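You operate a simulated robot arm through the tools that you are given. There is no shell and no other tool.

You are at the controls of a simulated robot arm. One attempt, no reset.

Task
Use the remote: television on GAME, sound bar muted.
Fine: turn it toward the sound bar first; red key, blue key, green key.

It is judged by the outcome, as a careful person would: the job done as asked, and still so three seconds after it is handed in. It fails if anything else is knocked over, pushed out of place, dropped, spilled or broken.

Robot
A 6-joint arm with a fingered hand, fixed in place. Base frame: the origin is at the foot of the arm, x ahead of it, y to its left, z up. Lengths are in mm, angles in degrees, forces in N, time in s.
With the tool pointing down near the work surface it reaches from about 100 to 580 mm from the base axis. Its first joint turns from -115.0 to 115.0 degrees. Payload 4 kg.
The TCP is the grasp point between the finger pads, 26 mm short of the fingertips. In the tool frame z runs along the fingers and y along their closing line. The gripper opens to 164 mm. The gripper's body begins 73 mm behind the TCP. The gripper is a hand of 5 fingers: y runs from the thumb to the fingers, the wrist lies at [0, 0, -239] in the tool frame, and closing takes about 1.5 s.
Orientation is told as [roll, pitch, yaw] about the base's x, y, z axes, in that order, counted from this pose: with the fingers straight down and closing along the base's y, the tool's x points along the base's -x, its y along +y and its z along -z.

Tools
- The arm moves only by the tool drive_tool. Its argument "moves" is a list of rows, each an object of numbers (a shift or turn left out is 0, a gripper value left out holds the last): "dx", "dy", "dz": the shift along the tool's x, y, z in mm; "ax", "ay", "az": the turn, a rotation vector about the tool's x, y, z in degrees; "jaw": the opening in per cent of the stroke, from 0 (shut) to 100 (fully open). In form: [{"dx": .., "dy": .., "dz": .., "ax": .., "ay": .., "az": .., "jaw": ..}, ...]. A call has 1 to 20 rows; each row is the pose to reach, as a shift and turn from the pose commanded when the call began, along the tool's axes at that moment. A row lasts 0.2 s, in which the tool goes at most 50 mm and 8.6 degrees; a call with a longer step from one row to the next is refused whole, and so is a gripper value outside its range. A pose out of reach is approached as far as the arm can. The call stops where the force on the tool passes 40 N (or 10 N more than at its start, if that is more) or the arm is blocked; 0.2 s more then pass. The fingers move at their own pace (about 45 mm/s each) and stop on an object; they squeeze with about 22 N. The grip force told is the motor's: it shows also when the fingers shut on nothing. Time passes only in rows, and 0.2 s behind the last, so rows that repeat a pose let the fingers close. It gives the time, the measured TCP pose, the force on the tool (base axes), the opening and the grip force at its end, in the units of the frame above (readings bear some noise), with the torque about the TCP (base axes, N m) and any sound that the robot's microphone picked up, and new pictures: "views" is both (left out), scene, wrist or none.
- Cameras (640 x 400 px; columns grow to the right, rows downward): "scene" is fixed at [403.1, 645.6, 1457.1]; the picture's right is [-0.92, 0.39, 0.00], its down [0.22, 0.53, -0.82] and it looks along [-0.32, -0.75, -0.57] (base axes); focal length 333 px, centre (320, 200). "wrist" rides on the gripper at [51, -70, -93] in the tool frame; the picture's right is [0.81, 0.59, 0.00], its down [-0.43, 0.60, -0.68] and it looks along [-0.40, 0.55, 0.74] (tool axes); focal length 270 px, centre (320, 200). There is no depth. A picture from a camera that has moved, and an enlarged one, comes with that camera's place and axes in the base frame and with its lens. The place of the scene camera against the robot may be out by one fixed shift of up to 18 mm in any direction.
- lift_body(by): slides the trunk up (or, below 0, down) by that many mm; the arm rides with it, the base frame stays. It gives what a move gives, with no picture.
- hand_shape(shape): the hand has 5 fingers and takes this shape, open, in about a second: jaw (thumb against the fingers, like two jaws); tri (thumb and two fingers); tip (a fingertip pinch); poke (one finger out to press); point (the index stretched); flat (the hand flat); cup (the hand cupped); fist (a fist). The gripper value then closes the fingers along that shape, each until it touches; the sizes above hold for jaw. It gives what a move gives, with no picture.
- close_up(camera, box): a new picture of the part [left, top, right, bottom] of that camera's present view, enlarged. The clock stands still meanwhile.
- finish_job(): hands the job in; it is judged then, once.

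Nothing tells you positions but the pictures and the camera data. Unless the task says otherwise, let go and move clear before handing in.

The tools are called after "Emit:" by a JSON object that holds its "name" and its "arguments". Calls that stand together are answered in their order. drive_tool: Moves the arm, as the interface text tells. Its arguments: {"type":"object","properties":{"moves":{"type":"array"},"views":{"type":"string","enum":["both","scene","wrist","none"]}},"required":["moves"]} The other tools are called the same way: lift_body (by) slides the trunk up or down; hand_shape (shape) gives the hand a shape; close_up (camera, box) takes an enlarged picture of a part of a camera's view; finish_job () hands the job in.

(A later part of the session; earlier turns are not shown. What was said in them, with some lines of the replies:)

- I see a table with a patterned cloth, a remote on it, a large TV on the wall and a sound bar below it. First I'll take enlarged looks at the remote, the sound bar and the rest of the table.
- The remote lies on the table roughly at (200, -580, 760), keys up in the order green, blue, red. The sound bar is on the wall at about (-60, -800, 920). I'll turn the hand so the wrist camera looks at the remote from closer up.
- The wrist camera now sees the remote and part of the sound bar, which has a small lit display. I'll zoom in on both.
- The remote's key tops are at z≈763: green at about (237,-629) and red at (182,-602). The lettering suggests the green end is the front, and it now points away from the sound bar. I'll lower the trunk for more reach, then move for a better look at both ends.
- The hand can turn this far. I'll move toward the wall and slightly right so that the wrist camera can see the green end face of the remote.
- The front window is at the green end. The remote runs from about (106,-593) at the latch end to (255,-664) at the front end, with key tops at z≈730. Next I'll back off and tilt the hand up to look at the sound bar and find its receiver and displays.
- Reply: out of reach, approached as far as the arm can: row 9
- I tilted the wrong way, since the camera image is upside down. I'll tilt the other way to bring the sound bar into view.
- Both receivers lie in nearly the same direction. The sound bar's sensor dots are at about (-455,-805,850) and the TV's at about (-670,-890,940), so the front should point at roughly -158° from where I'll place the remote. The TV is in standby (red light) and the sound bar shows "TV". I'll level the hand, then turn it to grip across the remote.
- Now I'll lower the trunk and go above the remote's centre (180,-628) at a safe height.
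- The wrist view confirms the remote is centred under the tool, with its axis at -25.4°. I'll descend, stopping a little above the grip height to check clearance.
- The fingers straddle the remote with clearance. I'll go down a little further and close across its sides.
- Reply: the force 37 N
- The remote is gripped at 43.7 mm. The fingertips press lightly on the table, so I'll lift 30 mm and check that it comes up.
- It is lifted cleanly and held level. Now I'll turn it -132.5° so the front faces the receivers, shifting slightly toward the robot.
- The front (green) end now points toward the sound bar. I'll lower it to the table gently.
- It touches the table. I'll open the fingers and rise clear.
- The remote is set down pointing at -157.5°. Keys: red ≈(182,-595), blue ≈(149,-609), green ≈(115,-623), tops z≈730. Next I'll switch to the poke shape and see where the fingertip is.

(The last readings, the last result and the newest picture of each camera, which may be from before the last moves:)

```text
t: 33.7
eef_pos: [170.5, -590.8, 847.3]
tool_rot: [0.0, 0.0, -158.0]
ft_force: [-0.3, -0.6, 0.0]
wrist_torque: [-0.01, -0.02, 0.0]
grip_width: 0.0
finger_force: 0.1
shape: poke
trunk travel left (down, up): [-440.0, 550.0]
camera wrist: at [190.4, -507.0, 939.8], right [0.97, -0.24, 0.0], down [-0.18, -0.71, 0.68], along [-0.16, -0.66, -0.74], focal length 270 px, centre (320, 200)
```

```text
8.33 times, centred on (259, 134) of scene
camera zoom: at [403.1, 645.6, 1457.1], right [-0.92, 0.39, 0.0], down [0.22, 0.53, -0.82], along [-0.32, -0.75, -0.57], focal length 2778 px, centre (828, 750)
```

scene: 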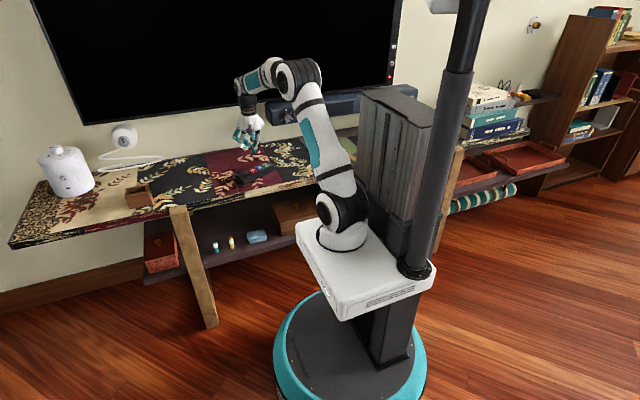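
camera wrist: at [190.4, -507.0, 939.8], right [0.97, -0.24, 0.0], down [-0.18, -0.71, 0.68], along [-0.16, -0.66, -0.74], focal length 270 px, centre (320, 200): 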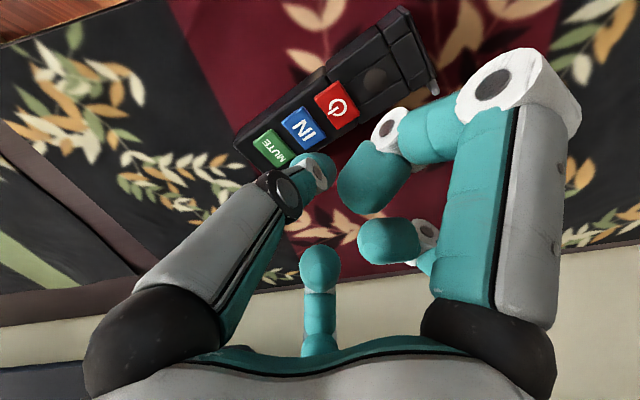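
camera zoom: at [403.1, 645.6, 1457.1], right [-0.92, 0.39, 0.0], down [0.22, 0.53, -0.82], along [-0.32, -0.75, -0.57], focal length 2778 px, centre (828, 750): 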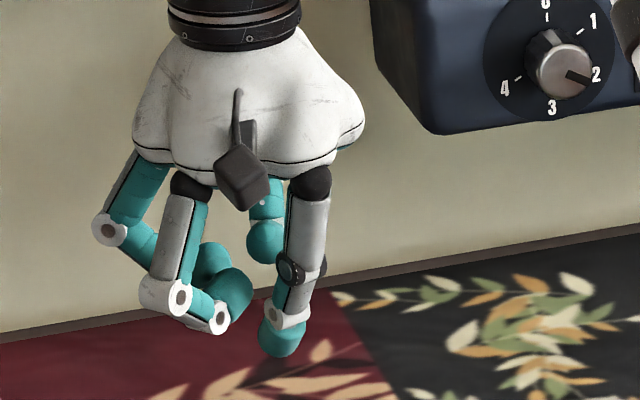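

The poke fingertip sits about 12 mm toward +y from the TCP and roughly 18 mm below it, with the other knuckles about 30 mm higher. I'll move over the red key and descend to just above it.

Emit:
{"name": "drive_tool", "arguments": {"moves": [{"dx": 4, "dy": 19.4, "dz": 10}, {"dx": 4, "dy": 19.4, "dz": 40}, {"dx": 4, "dy": 19.4, "dz": 65}, {"dx": 4, "dy": 19.4, "dz": 80}]}}

Emit:
{"name": "close_up", "arguments": {"camera": "wrist", "box": [230, 110, 390, 210]}}

Emit:
{"name": "close_up", "arguments": {"camera": "scene", "box": [225, 135, 289, 199]}}

```text
t: 34.7
eef_pos: [180.8, -606.5, 767.2]
tool_rot: [0.0, 0.1, -158.0]
ft_force: [0.2, 0.8, -0.8]
wrist_torque: [0.04, -0.02, -0.01]
grip_width: 0.1
finger_force: 0.1
shape: poke
trunk travel left (down, up): [-440.0, 550.0]
camera wrist: at [201.0, -522.7, 860.0], right [0.97, -0.24, 0.0], down [-0.18, -0.71, 0.68], along [-0.16, -0.66, -0.74], focal length 270 px, centre (320, 200)
```

scene: 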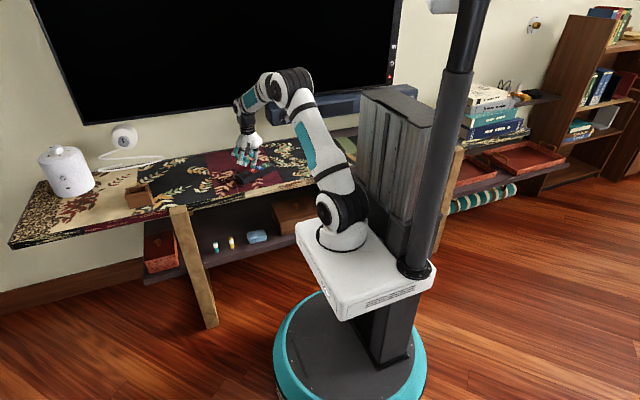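
wrist: 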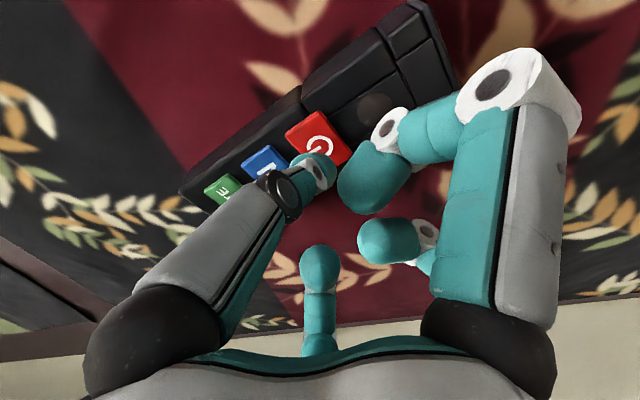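

```text
4.00 times, centred on (310, 160) of wrist
camera zoom: at [201.0, -522.7, 860.0], right [0.97, -0.24, 0.0], down [-0.18, -0.71, 0.68], along [-0.16, -0.66, -0.74], focal length 1081 px, centre (360, 360)
```

zoom: 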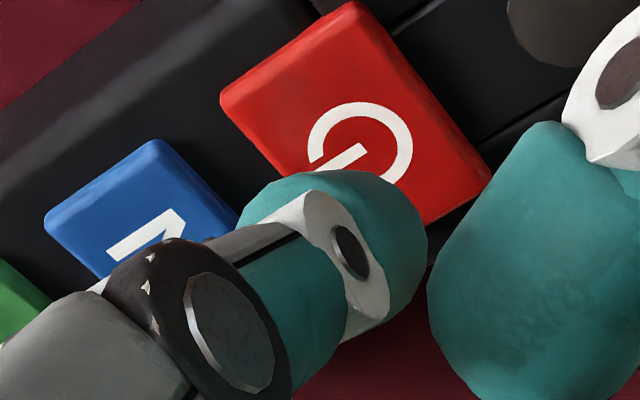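

```text
6.25 times, centred on (257, 167) of scene
camera zoom: at [403.1, 645.6, 1457.1], right [-0.92, 0.39, 0.0], down [0.22, 0.53, -0.82], along [-0.32, -0.75, -0.57], focal length 2083 px, centre (714, 406)
```

zoom: 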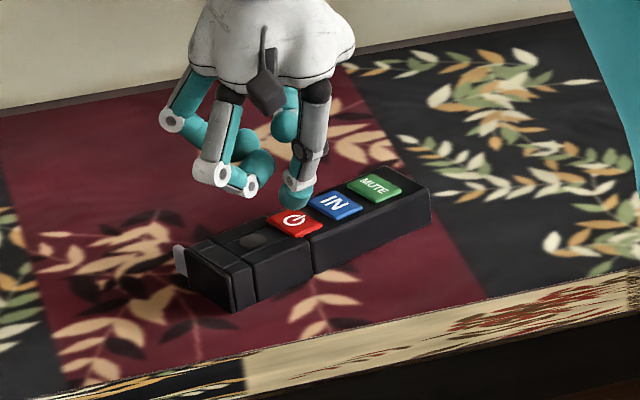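

The tip is lined up over the red key in both views, with about 15–20 mm to go. I'll descend in small steps and watch the force and sound.

Emit:
{"name": "drive_tool", "arguments": {"moves": [{"dz": 6}, {"dz": 10}, {"dz": 12}], "views": "none"}}

Emit:
{"name": "close_up", "arguments": {"camera": "scene", "box": [225, 135, 289, 199]}}

Emit:
{"name": "close_up", "arguments": {"camera": "wrist", "box": [230, 110, 390, 210]}}

```text
t: 35.5
eef_pos: [181.5, -606.8, 756.5]
tool_rot: [0.1, 0.0, -158.0]
ft_force: [-0.2, 0.9, 6.7]
wrist_torque: [0.03, 0.01, -0.01]
grip_width: 0.1
finger_force: 0.2
shape: poke
trunk travel left (down, up): [-440.0, 550.0]
heard: click
```

```text
6.25 times, centred on (257, 167) of scene
camera zoom: at [403.1, 645.6, 1457.1], right [-0.92, 0.39, 0.0], down [0.22, 0.53, -0.82], along [-0.32, -0.75, -0.57], focal length 2083 px, centre (714, 406)
```

zoom: 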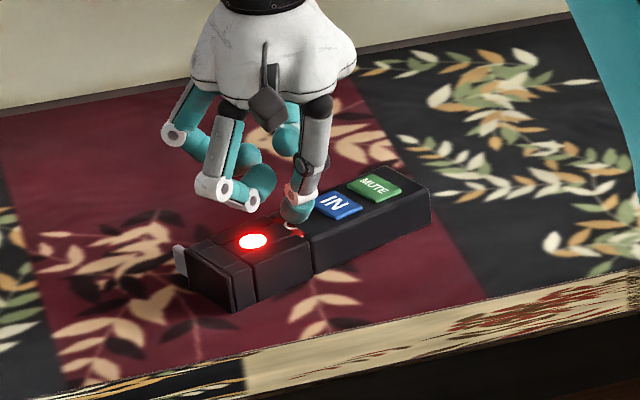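

```text
4.00 times, centred on (310, 160) of wrist
camera zoom: at [201.3, -522.5, 849.3], right [0.97, -0.24, 0.0], down [-0.18, -0.71, 0.68], along [-0.16, -0.66, -0.73], focal length 1081 px, centre (360, 360)
```

zoom: 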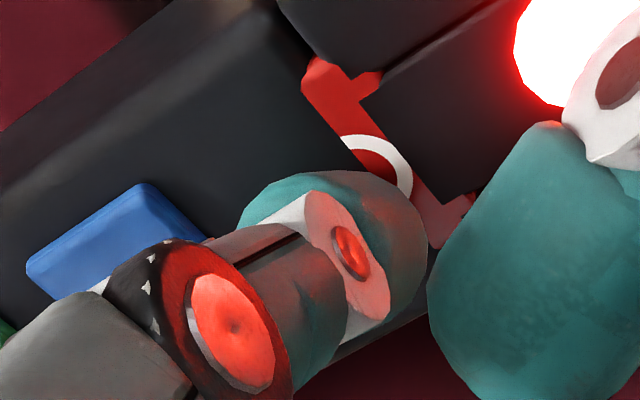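

The key clicked and the remote's indicator lit, so it is powered. I'll raise the finger and check the television.

Emit:
{"name": "drive_tool", "arguments": {"moves": [{"dz": -8}, {"dz": -20}, {"dz": -28}, {"dz": -28}, {"dz": -28}]}}

Emit:
{"name": "close_up", "arguments": {"camera": "scene", "box": [340, 0, 440, 100]}}

Emit:
{"name": "close_up", "arguments": {"camera": "scene", "box": [225, 135, 289, 199]}}

```text
t: 36.7
eef_pos: [180.5, -607.3, 784.8]
tool_rot: [0.0, 0.1, -158.0]
ft_force: [-0.1, 0.1, -0.7]
wrist_torque: [0.01, 0.03, 0.0]
grip_width: 0.2
finger_force: 0.1
shape: poke
trunk travel left (down, up): [-440.0, 550.0]
camera wrist: at [201.5, -523.1, 876.3], right [0.97, -0.24, 0.0], down [-0.18, -0.71, 0.68], along [-0.16, -0.66, -0.74], focal length 270 px, centre (320, 200)
```

scene: 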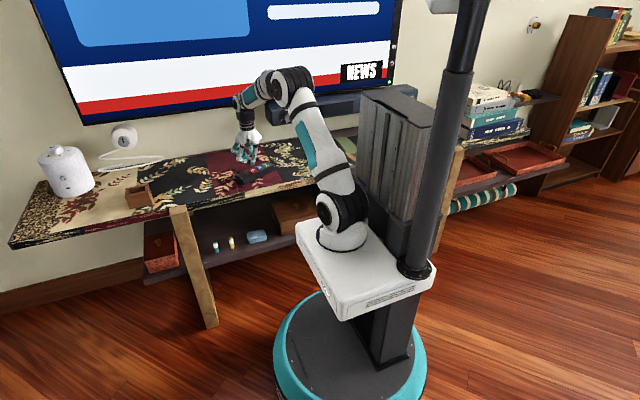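
wrist: 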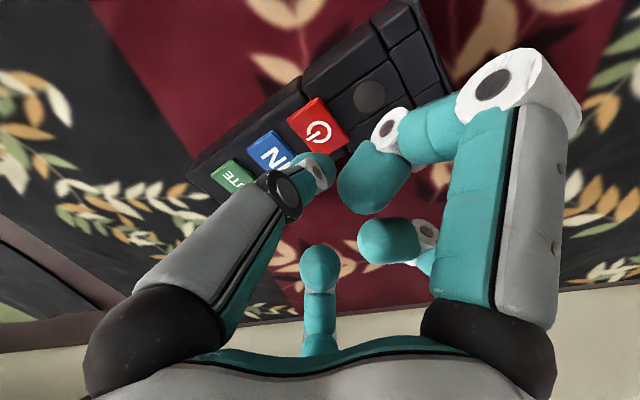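

```text
4.00 times, centred on (390, 50) of scene
camera zoom: at [403.1, 645.6, 1457.1], right [-0.92, 0.39, 0.0], down [0.22, 0.53, -0.82], along [-0.32, -0.75, -0.57], focal length 1333 px, centre (40, 800)
```

zoom: 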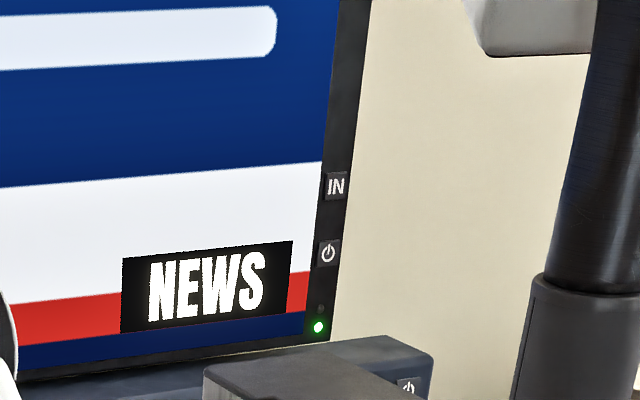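

```text
6.25 times, centred on (257, 167) of scene
camera zoom: at [403.1, 645.6, 1457.1], right [-0.92, 0.39, 0.0], down [0.22, 0.53, -0.82], along [-0.32, -0.75, -0.57], focal length 2083 px, centre (714, 406)
```

zoom: 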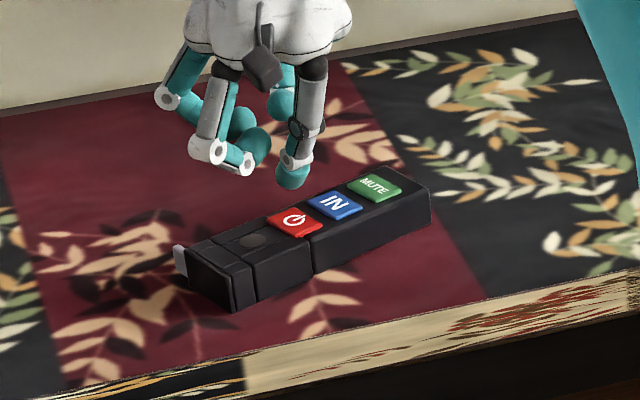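

The TV came on, showing NEWS with a green light. Next is the blue IN key, one pitch (about 35.7 mm) along the remote.

Emit:
{"name": "drive_tool", "arguments": {"moves": [{"dx": -18}, {"dx": -35.7}, {"dx": -35.7, "dz": 12}, {"dx": -35.7, "dz": 16}]}}

Emit:
{"name": "close_up", "arguments": {"camera": "wrist", "box": [230, 110, 390, 210]}}

Emit:
{"name": "close_up", "arguments": {"camera": "scene", "box": [225, 135, 289, 199]}}

```text
t: 37.7
eef_pos: [147.0, -620.9, 768.0]
tool_rot: [-0.1, 0.0, -158.0]
ft_force: [0.1, -0.4, -0.5]
wrist_torque: [0.0, 0.02, 0.03]
grip_width: 0.0
finger_force: 0.1
shape: poke
trunk travel left (down, up): [-440.0, 550.0]
camera wrist: at [167.6, -536.7, 860.6], right [0.97, -0.24, 0.0], down [-0.18, -0.71, 0.68], along [-0.16, -0.66, -0.74], focal length 270 px, centre (320, 200)
```

scene: 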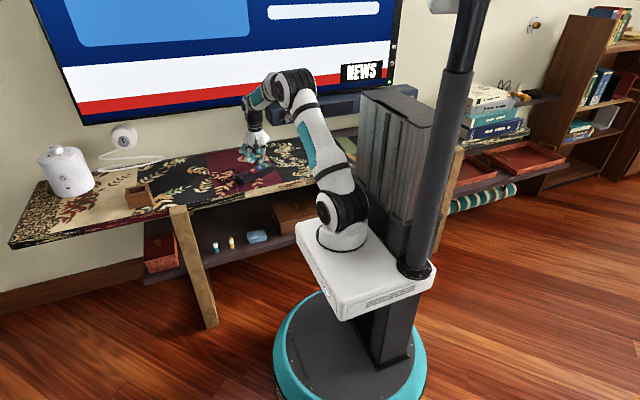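
wrist: 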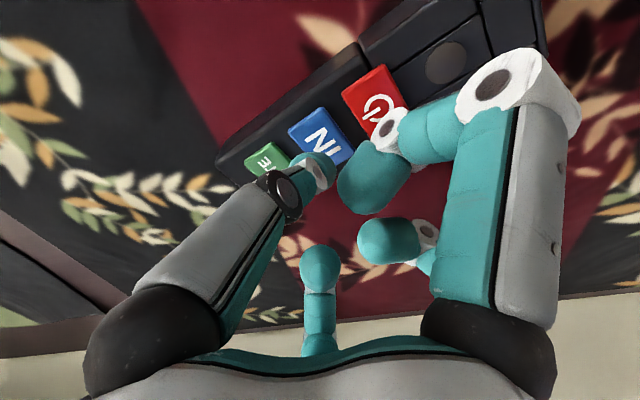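

```text
4.00 times, centred on (310, 160) of wrist
camera zoom: at [167.6, -536.7, 860.6], right [0.97, -0.24, 0.0], down [-0.18, -0.71, 0.68], along [-0.16, -0.66, -0.74], focal length 1081 px, centre (360, 360)
```

zoom: 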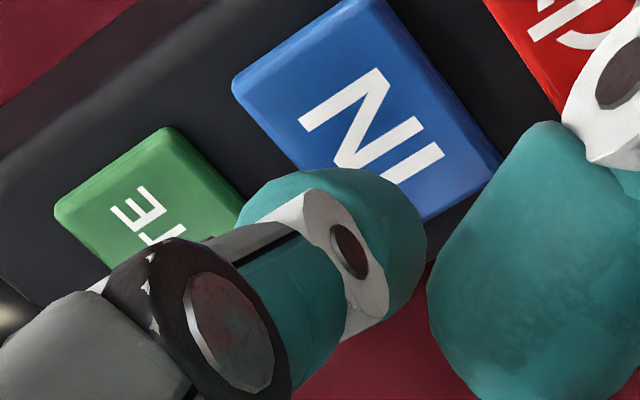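

```text
6.25 times, centred on (257, 167) of scene
camera zoom: at [403.1, 645.6, 1457.1], right [-0.92, 0.39, 0.0], down [0.22, 0.53, -0.82], along [-0.32, -0.75, -0.57], focal length 2083 px, centre (714, 406)
```

zoom: 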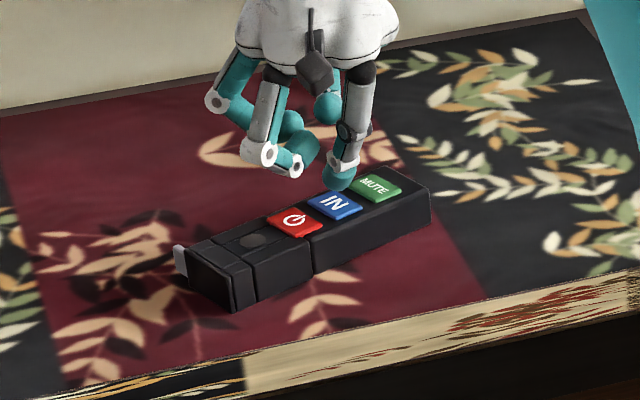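

The tip is centred over the blue key. Pressing.

Emit:
{"name": "drive_tool", "arguments": {"moves": [{"dx": 1, "dz": 6}, {"dx": 1, "dz": 10}, {"dx": 1, "dz": 12.5}], "views": "none"}}

Emit:
{"name": "drive_tool", "arguments": {"moves": [{"dz": -8}, {"dz": -20}, {"dz": -28}, {"dz": -28}, {"dz": -28}]}}

```text
t: 38.5
eef_pos: [147.9, -620.6, 756.8]
tool_rot: [0.1, 0.0, -157.9]
ft_force: [-1.1, 0.8, 7.7]
wrist_torque: [-0.01, -0.01, 0.01]
grip_width: 0.1
finger_force: 0.1
shape: poke
trunk travel left (down, up): [-440.0, 550.0]
heard: click
```

```text
t: 39.7
eef_pos: [148.0, -619.5, 783.1]
tool_rot: [0.1, 0.0, -158.1]
ft_force: [-0.2, 0.3, 0.6]
wrist_torque: [0.0, -0.01, -0.04]
grip_width: 0.0
finger_force: 0.1
shape: poke
trunk travel left (down, up): [-440.0, 550.0]
camera wrist: at [168.9, -535.5, 875.7], right [0.97, -0.24, 0.0], down [-0.18, -0.71, 0.68], along [-0.16, -0.66, -0.74], focal length 270 px, centre (320, 200)
```

scene: 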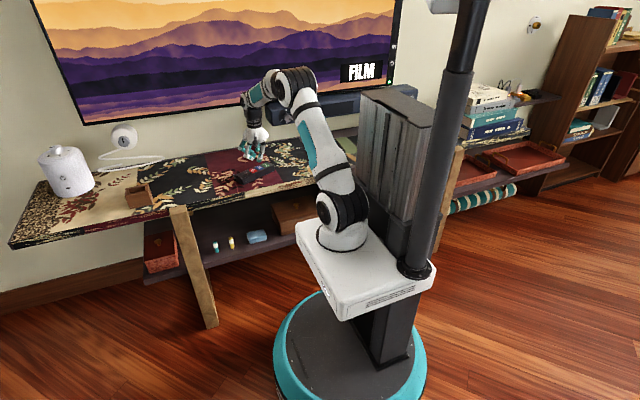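
wrist: 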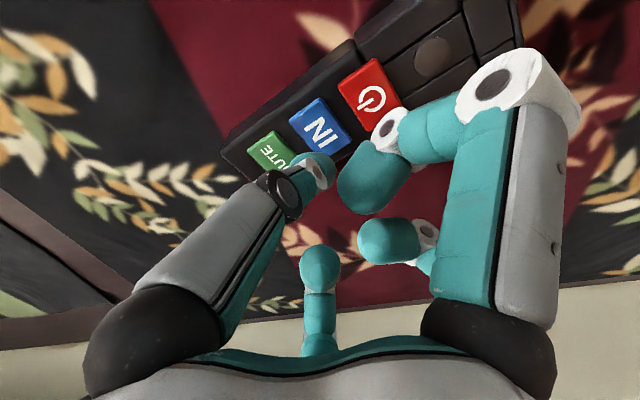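

The TV now shows FILM, so one press steps one input. I'll press blue again at the same spot.

Emit:
{"name": "drive_tool", "arguments": {"moves": [{"dz": 15}, {"dz": 22}, {"dz": 26}, {"dz": 28.5}], "views": "none"}}

Emit:
{"name": "drive_tool", "arguments": {"moves": [{"dz": -8}, {"dz": -20}, {"dz": -28}, {"dz": -28}, {"dz": -28}]}}

```text
t: 40.7
eef_pos: [147.4, -620.7, 757.2]
tool_rot: [0.2, 0.0, -158.0]
ft_force: [0.2, 4.6, 15.2]
wrist_torque: [0.1, -0.01, 0.0]
grip_width: 0.0
finger_force: 0.1
shape: poke
trunk travel left (down, up): [-440.0, 550.0]
heard: click
```

```text
t: 41.9
eef_pos: [148.2, -619.3, 783.4]
tool_rot: [0.1, 0.0, -158.0]
ft_force: [0.3, -0.2, -0.2]
wrist_torque: [0.0, 0.02, -0.04]
grip_width: 0.0
finger_force: 0.0
shape: poke
trunk travel left (down, up): [-440.0, 550.0]
camera wrist: at [169.3, -536.1, 875.2], right [0.97, -0.24, 0.0], down [-0.18, -0.71, 0.68], along [-0.16, -0.66, -0.74], focal length 270 px, centre (320, 200)
```

scene: 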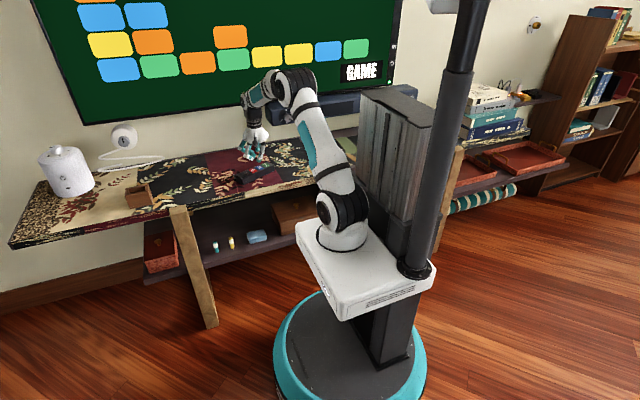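
wrist: 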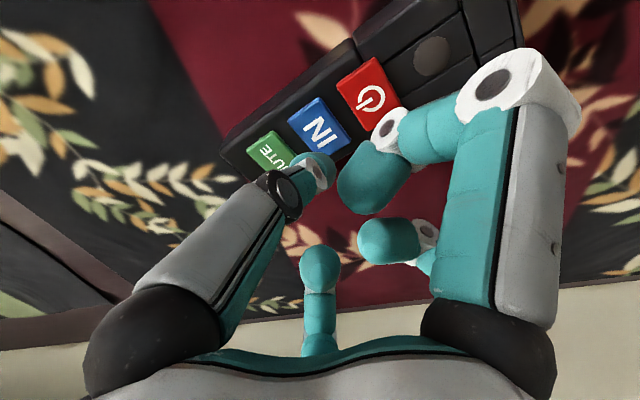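

The TV shows GAME. Now I'll move to the green MUTE key and check alignment.

Emit:
{"name": "drive_tool", "arguments": {"moves": [{"dx": -18}, {"dx": -35.7}, {"dx": -35.7, "dz": 12}, {"dx": -35.7, "dz": 16}], "views": "none"}}

Emit:
{"name": "close_up", "arguments": {"camera": "wrist", "box": [230, 110, 390, 210]}}

Emit:
{"name": "close_up", "arguments": {"camera": "scene", "box": [225, 135, 289, 199]}}

```text
t: 42.9
eef_pos: [115.4, -633.7, 765.9]
tool_rot: [-0.1, 0.1, -158.0]
ft_force: [-0.4, -0.7, -1.0]
wrist_torque: [0.02, -0.01, 0.02]
grip_width: 0.1
finger_force: 0.0
shape: poke
trunk travel left (down, up): [-440.0, 550.0]
```

```text
4.00 times, centred on (310, 160) of wrist
camera zoom: at [135.7, -550.2, 858.8], right [0.97, -0.24, 0.0], down [-0.18, -0.71, 0.68], along [-0.16, -0.66, -0.74], focal length 1081 px, centre (360, 360)
```

zoom: 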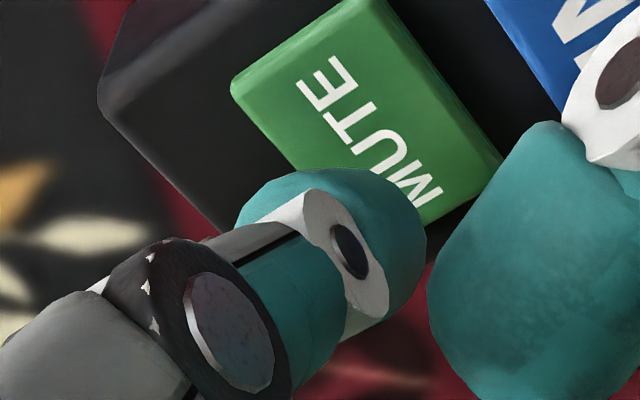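

```text
6.25 times, centred on (257, 167) of scene
camera zoom: at [403.1, 645.6, 1457.1], right [-0.92, 0.39, 0.0], down [0.22, 0.53, -0.82], along [-0.32, -0.75, -0.57], focal length 2083 px, centre (714, 406)
```

zoom: 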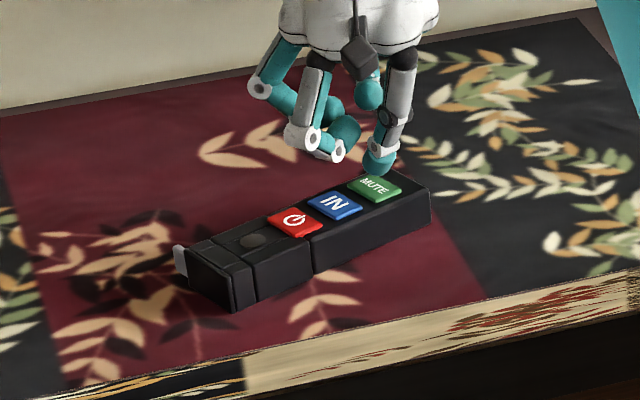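

Aligned on the green key. Pressing, then rising.

Emit:
{"name": "drive_tool", "arguments": {"moves": [{"dz": 6}, {"dz": 10}, {"dz": 12.5}], "views": "none"}}

Emit:
{"name": "drive_tool", "arguments": {"moves": [{"dz": -8}, {"dz": -20}, {"dz": -40}, {"dz": -70}, {"dz": -70}]}}

```text
t: 43.7
eef_pos: [115.2, -633.4, 755.4]
tool_rot: [0.3, -0.1, -158.0]
ft_force: [-0.7, 2.6, 16.7]
wrist_torque: [0.06, 0.03, 0.02]
grip_width: 0.0
finger_force: 0.0
shape: poke
trunk travel left (down, up): [-440.0, 550.0]
heard: click
```

```text
t: 44.9
eef_pos: [115.8, -633.9, 824.6]
tool_rot: [0.0, 0.0, -158.0]
ft_force: [1.0, 0.3, 0.5]
wrist_torque: [0.02, -0.03, 0.03]
grip_width: 0.2
finger_force: 0.1
shape: poke
trunk travel left (down, up): [-440.0, 550.0]
camera wrist: at [135.9, -549.7, 916.7], right [0.97, -0.24, 0.0], down [-0.18, -0.71, 0.68], along [-0.16, -0.66, -0.74], focal length 270 px, centre (320, 200)
```

scene: 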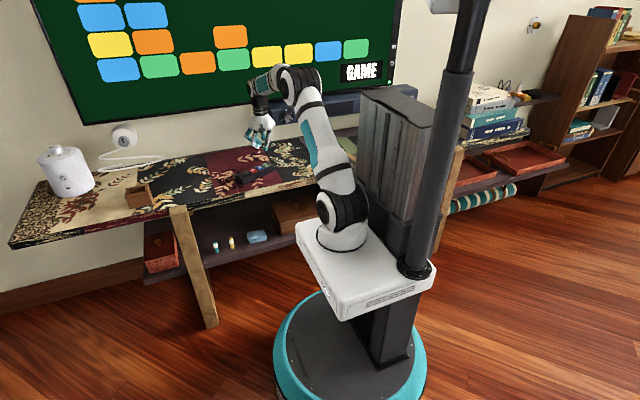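
wrist: 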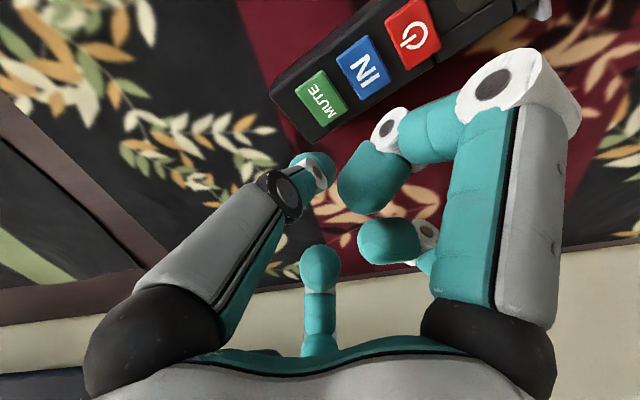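

The green key clicked and the TV remains on GAME. I'll raise the trunk and bring the wrist camera round to read the sound bar's display.

Emit:
{"name": "lift_body", "arguments": {"by": 200}}

Emit:
{"name": "drive_tool", "arguments": {"moves": [{"dx": 39, "dy": -23, "az": 5.4}, {"dx": 78, "dy": -46, "az": 10.8}, {"dx": 117, "dy": -69, "az": 16.2}, {"dx": 156, "dy": -92, "az": 21.6}, {"dx": 195, "dy": -115, "az": 27}], "views": "none"}}

Emit:
{"name": "drive_tool", "arguments": {"moves": [{"ax": -6.5, "ay": -4.7}, {"ax": -13, "ay": -9.4}, {"ax": -19.4, "ay": -14.2}, {"ax": -25.9, "ay": -18.9}, {"ax": -25.9, "ay": -18.9}]}}

Emit:
{"name": "close_up", "arguments": {"camera": "wrist", "box": [180, 190, 260, 270]}}

```text
t: 47.0
eef_pos: [115.6, -634.5, 1024.4]
tool_rot: [0.0, 0.0, -158.0]
ft_force: [0.1, -0.5, 1.0]
wrist_torque: [0.01, 0.01, 0.02]
grip_width: 0.2
finger_force: 0.0
shape: poke
trunk travel left (down, up): [-640.0, 350.0]
```

```text
t: 48.2
eef_pos: [248.8, -454.6, 1024.6]
tool_rot: [0.0, 0.1, 174.9]
ft_force: [-0.2, -0.9, 0.1]
wrist_torque: [-0.05, 0.0, 0.02]
grip_width: 0.0
finger_force: 0.2
shape: poke
trunk travel left (down, up): [-640.0, 350.0]
```

```text
t: 49.5
eef_pos: [250.2, -454.6, 1024.0]
tool_rot: [26.9, -18.2, 170.5]
ft_force: [-1.0, 0.7, -0.4]
wrist_torque: [-0.01, 0.01, 0.03]
grip_width: 0.0
finger_force: 0.0
shape: poke
trunk travel left (down, up): [-640.0, 350.0]
camera wrist: at [331.8, -361.3, 1056.2], right [0.75, -0.66, 0.0], down [-0.17, -0.2, 0.96], along [-0.63, -0.73, -0.26], focal length 270 px, centre (320, 200)
```

scene: 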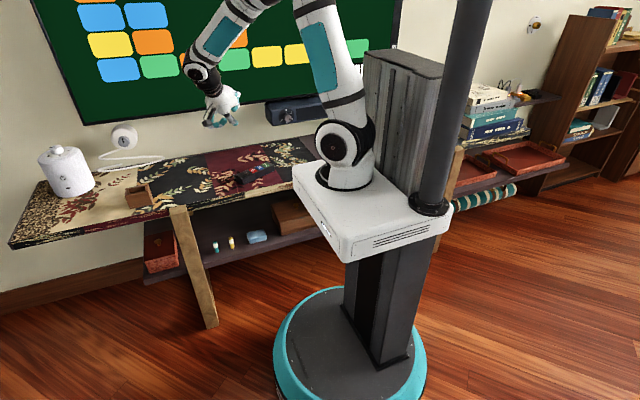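
wrist: 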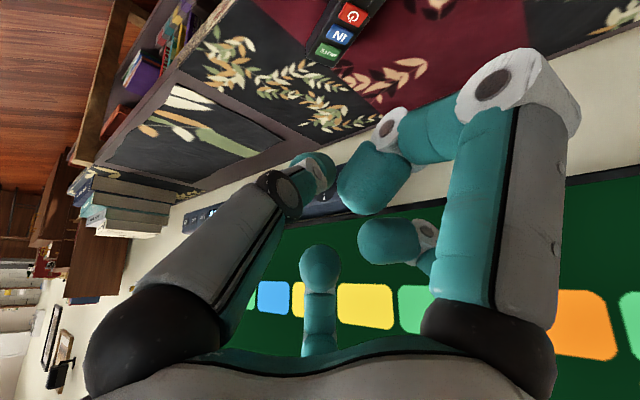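

```text
5.00 times, centred on (220, 230) of wrist
camera zoom: at [331.8, -361.3, 1056.2], right [0.75, -0.66, 0.0], down [-0.17, -0.2, 0.96], along [-0.63, -0.73, -0.26], focal length 1351 px, centre (820, 50)
```

zoom: 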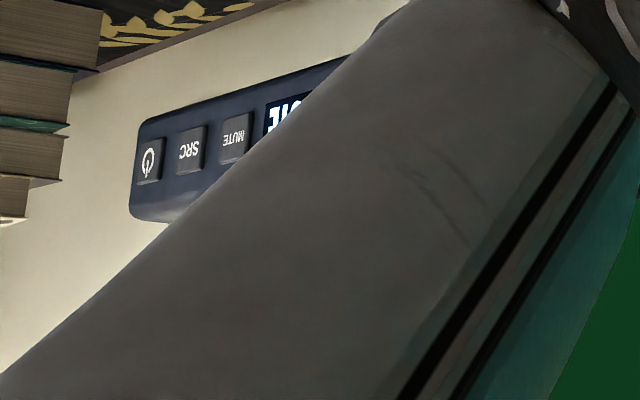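

The display now seems to read "…TE", partly hidden by the finger. I'll open the hand to the jaw shape for a clear view.

Emit:
{"name": "hand_shape", "arguments": {"shape": "jaw"}}

Emit:
{"name": "drive_tool", "arguments": {"moves": [{"jaw": 100}, {"jaw": 100}]}}

Emit:
{"name": "close_up", "arguments": {"camera": "wrist", "box": [180, 190, 260, 270]}}

Emit:
{"name": "close_up", "arguments": {"camera": "scene", "box": [200, 0, 420, 220]}}

```text
t: 50.4
eef_pos: [252.4, -453.9, 1024.7]
tool_rot: [26.7, -18.2, 170.5]
ft_force: [0.0, 0.5, 0.4]
wrist_torque: [0.02, 0.0, 0.02]
grip_width: 164.0
finger_force: 0.1
shape: jaw
trunk travel left (down, up): [-640.0, 350.0]
```

```text
t: 51.0
eef_pos: [252.1, -455.0, 1024.4]
tool_rot: [26.7, -18.2, 170.5]
ft_force: [-0.3, -0.5, -0.2]
wrist_torque: [-0.03, -0.02, 0.04]
grip_width: 164.1
finger_force: 0.1
shape: jaw
trunk travel left (down, up): [-640.0, 350.0]
camera wrist: at [331.9, -361.3, 1056.4], right [0.75, -0.66, 0.0], down [-0.17, -0.2, 0.96], along [-0.63, -0.73, -0.26], focal length 270 px, centre (320, 200)
```

scene: 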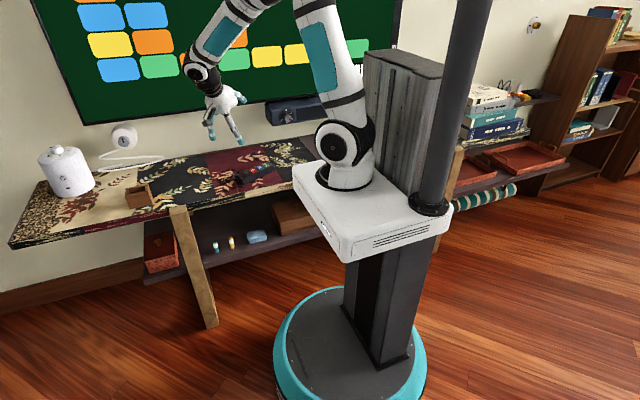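
wrist: 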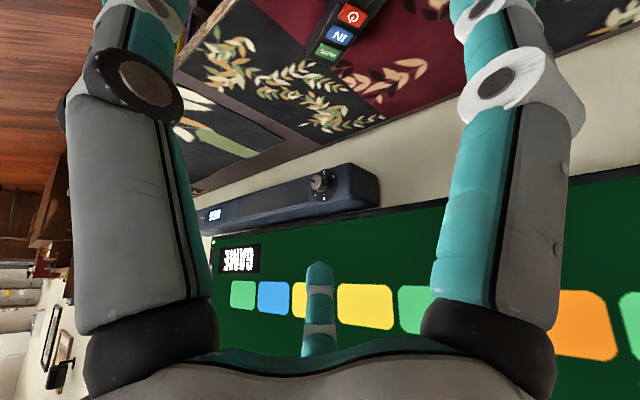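

```text
5.00 times, centred on (220, 230) of wrist
camera zoom: at [331.9, -361.3, 1056.4], right [0.75, -0.66, 0.0], down [-0.17, -0.2, 0.96], along [-0.63, -0.73, -0.26], focal length 1351 px, centre (820, 50)
```

zoom: 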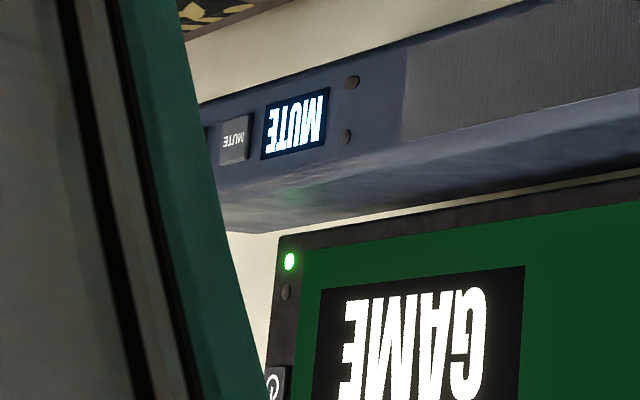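

```text
1.82 times, centred on (310, 110) of scene
camera zoom: at [403.1, 645.6, 1457.1], right [-0.92, 0.39, 0.0], down [0.22, 0.53, -0.82], along [-0.32, -0.75, -0.57], focal length 606 px, centre (338, 364)
```

zoom: 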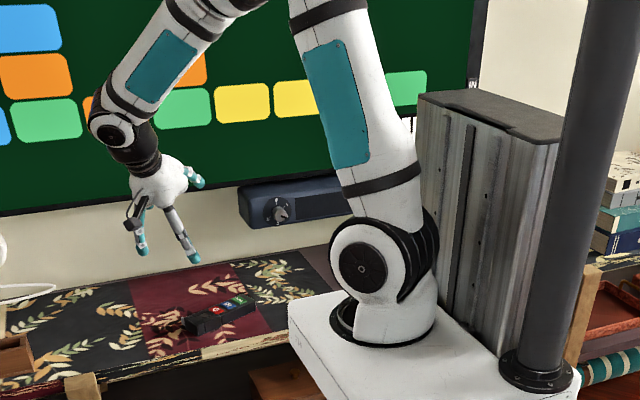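

The sound bar display reads MUTE, the television shows GAME, the remote lies steady on the table, and the hand is clear of everything. I'm handing in the job.

Emit:
{"name": "finish_job", "arguments": {}}

```text
The job is handed in.
```

The television is on GAME and the sound bar is muted. After the last key press, the TV screen showed GAME and the sound bar's own display read MUTE.

I first turned the remote toward the sound bar, which also moved it slightly closer to the front edge of the table. Then I pressed red once to turn the TV on and blue twice to step from NEWS through FILM to GAME. One press of green muted the sound bar.

The remote is lying flat on the table, and the hand is empty and clear. I saw nothing else knocked or moved.
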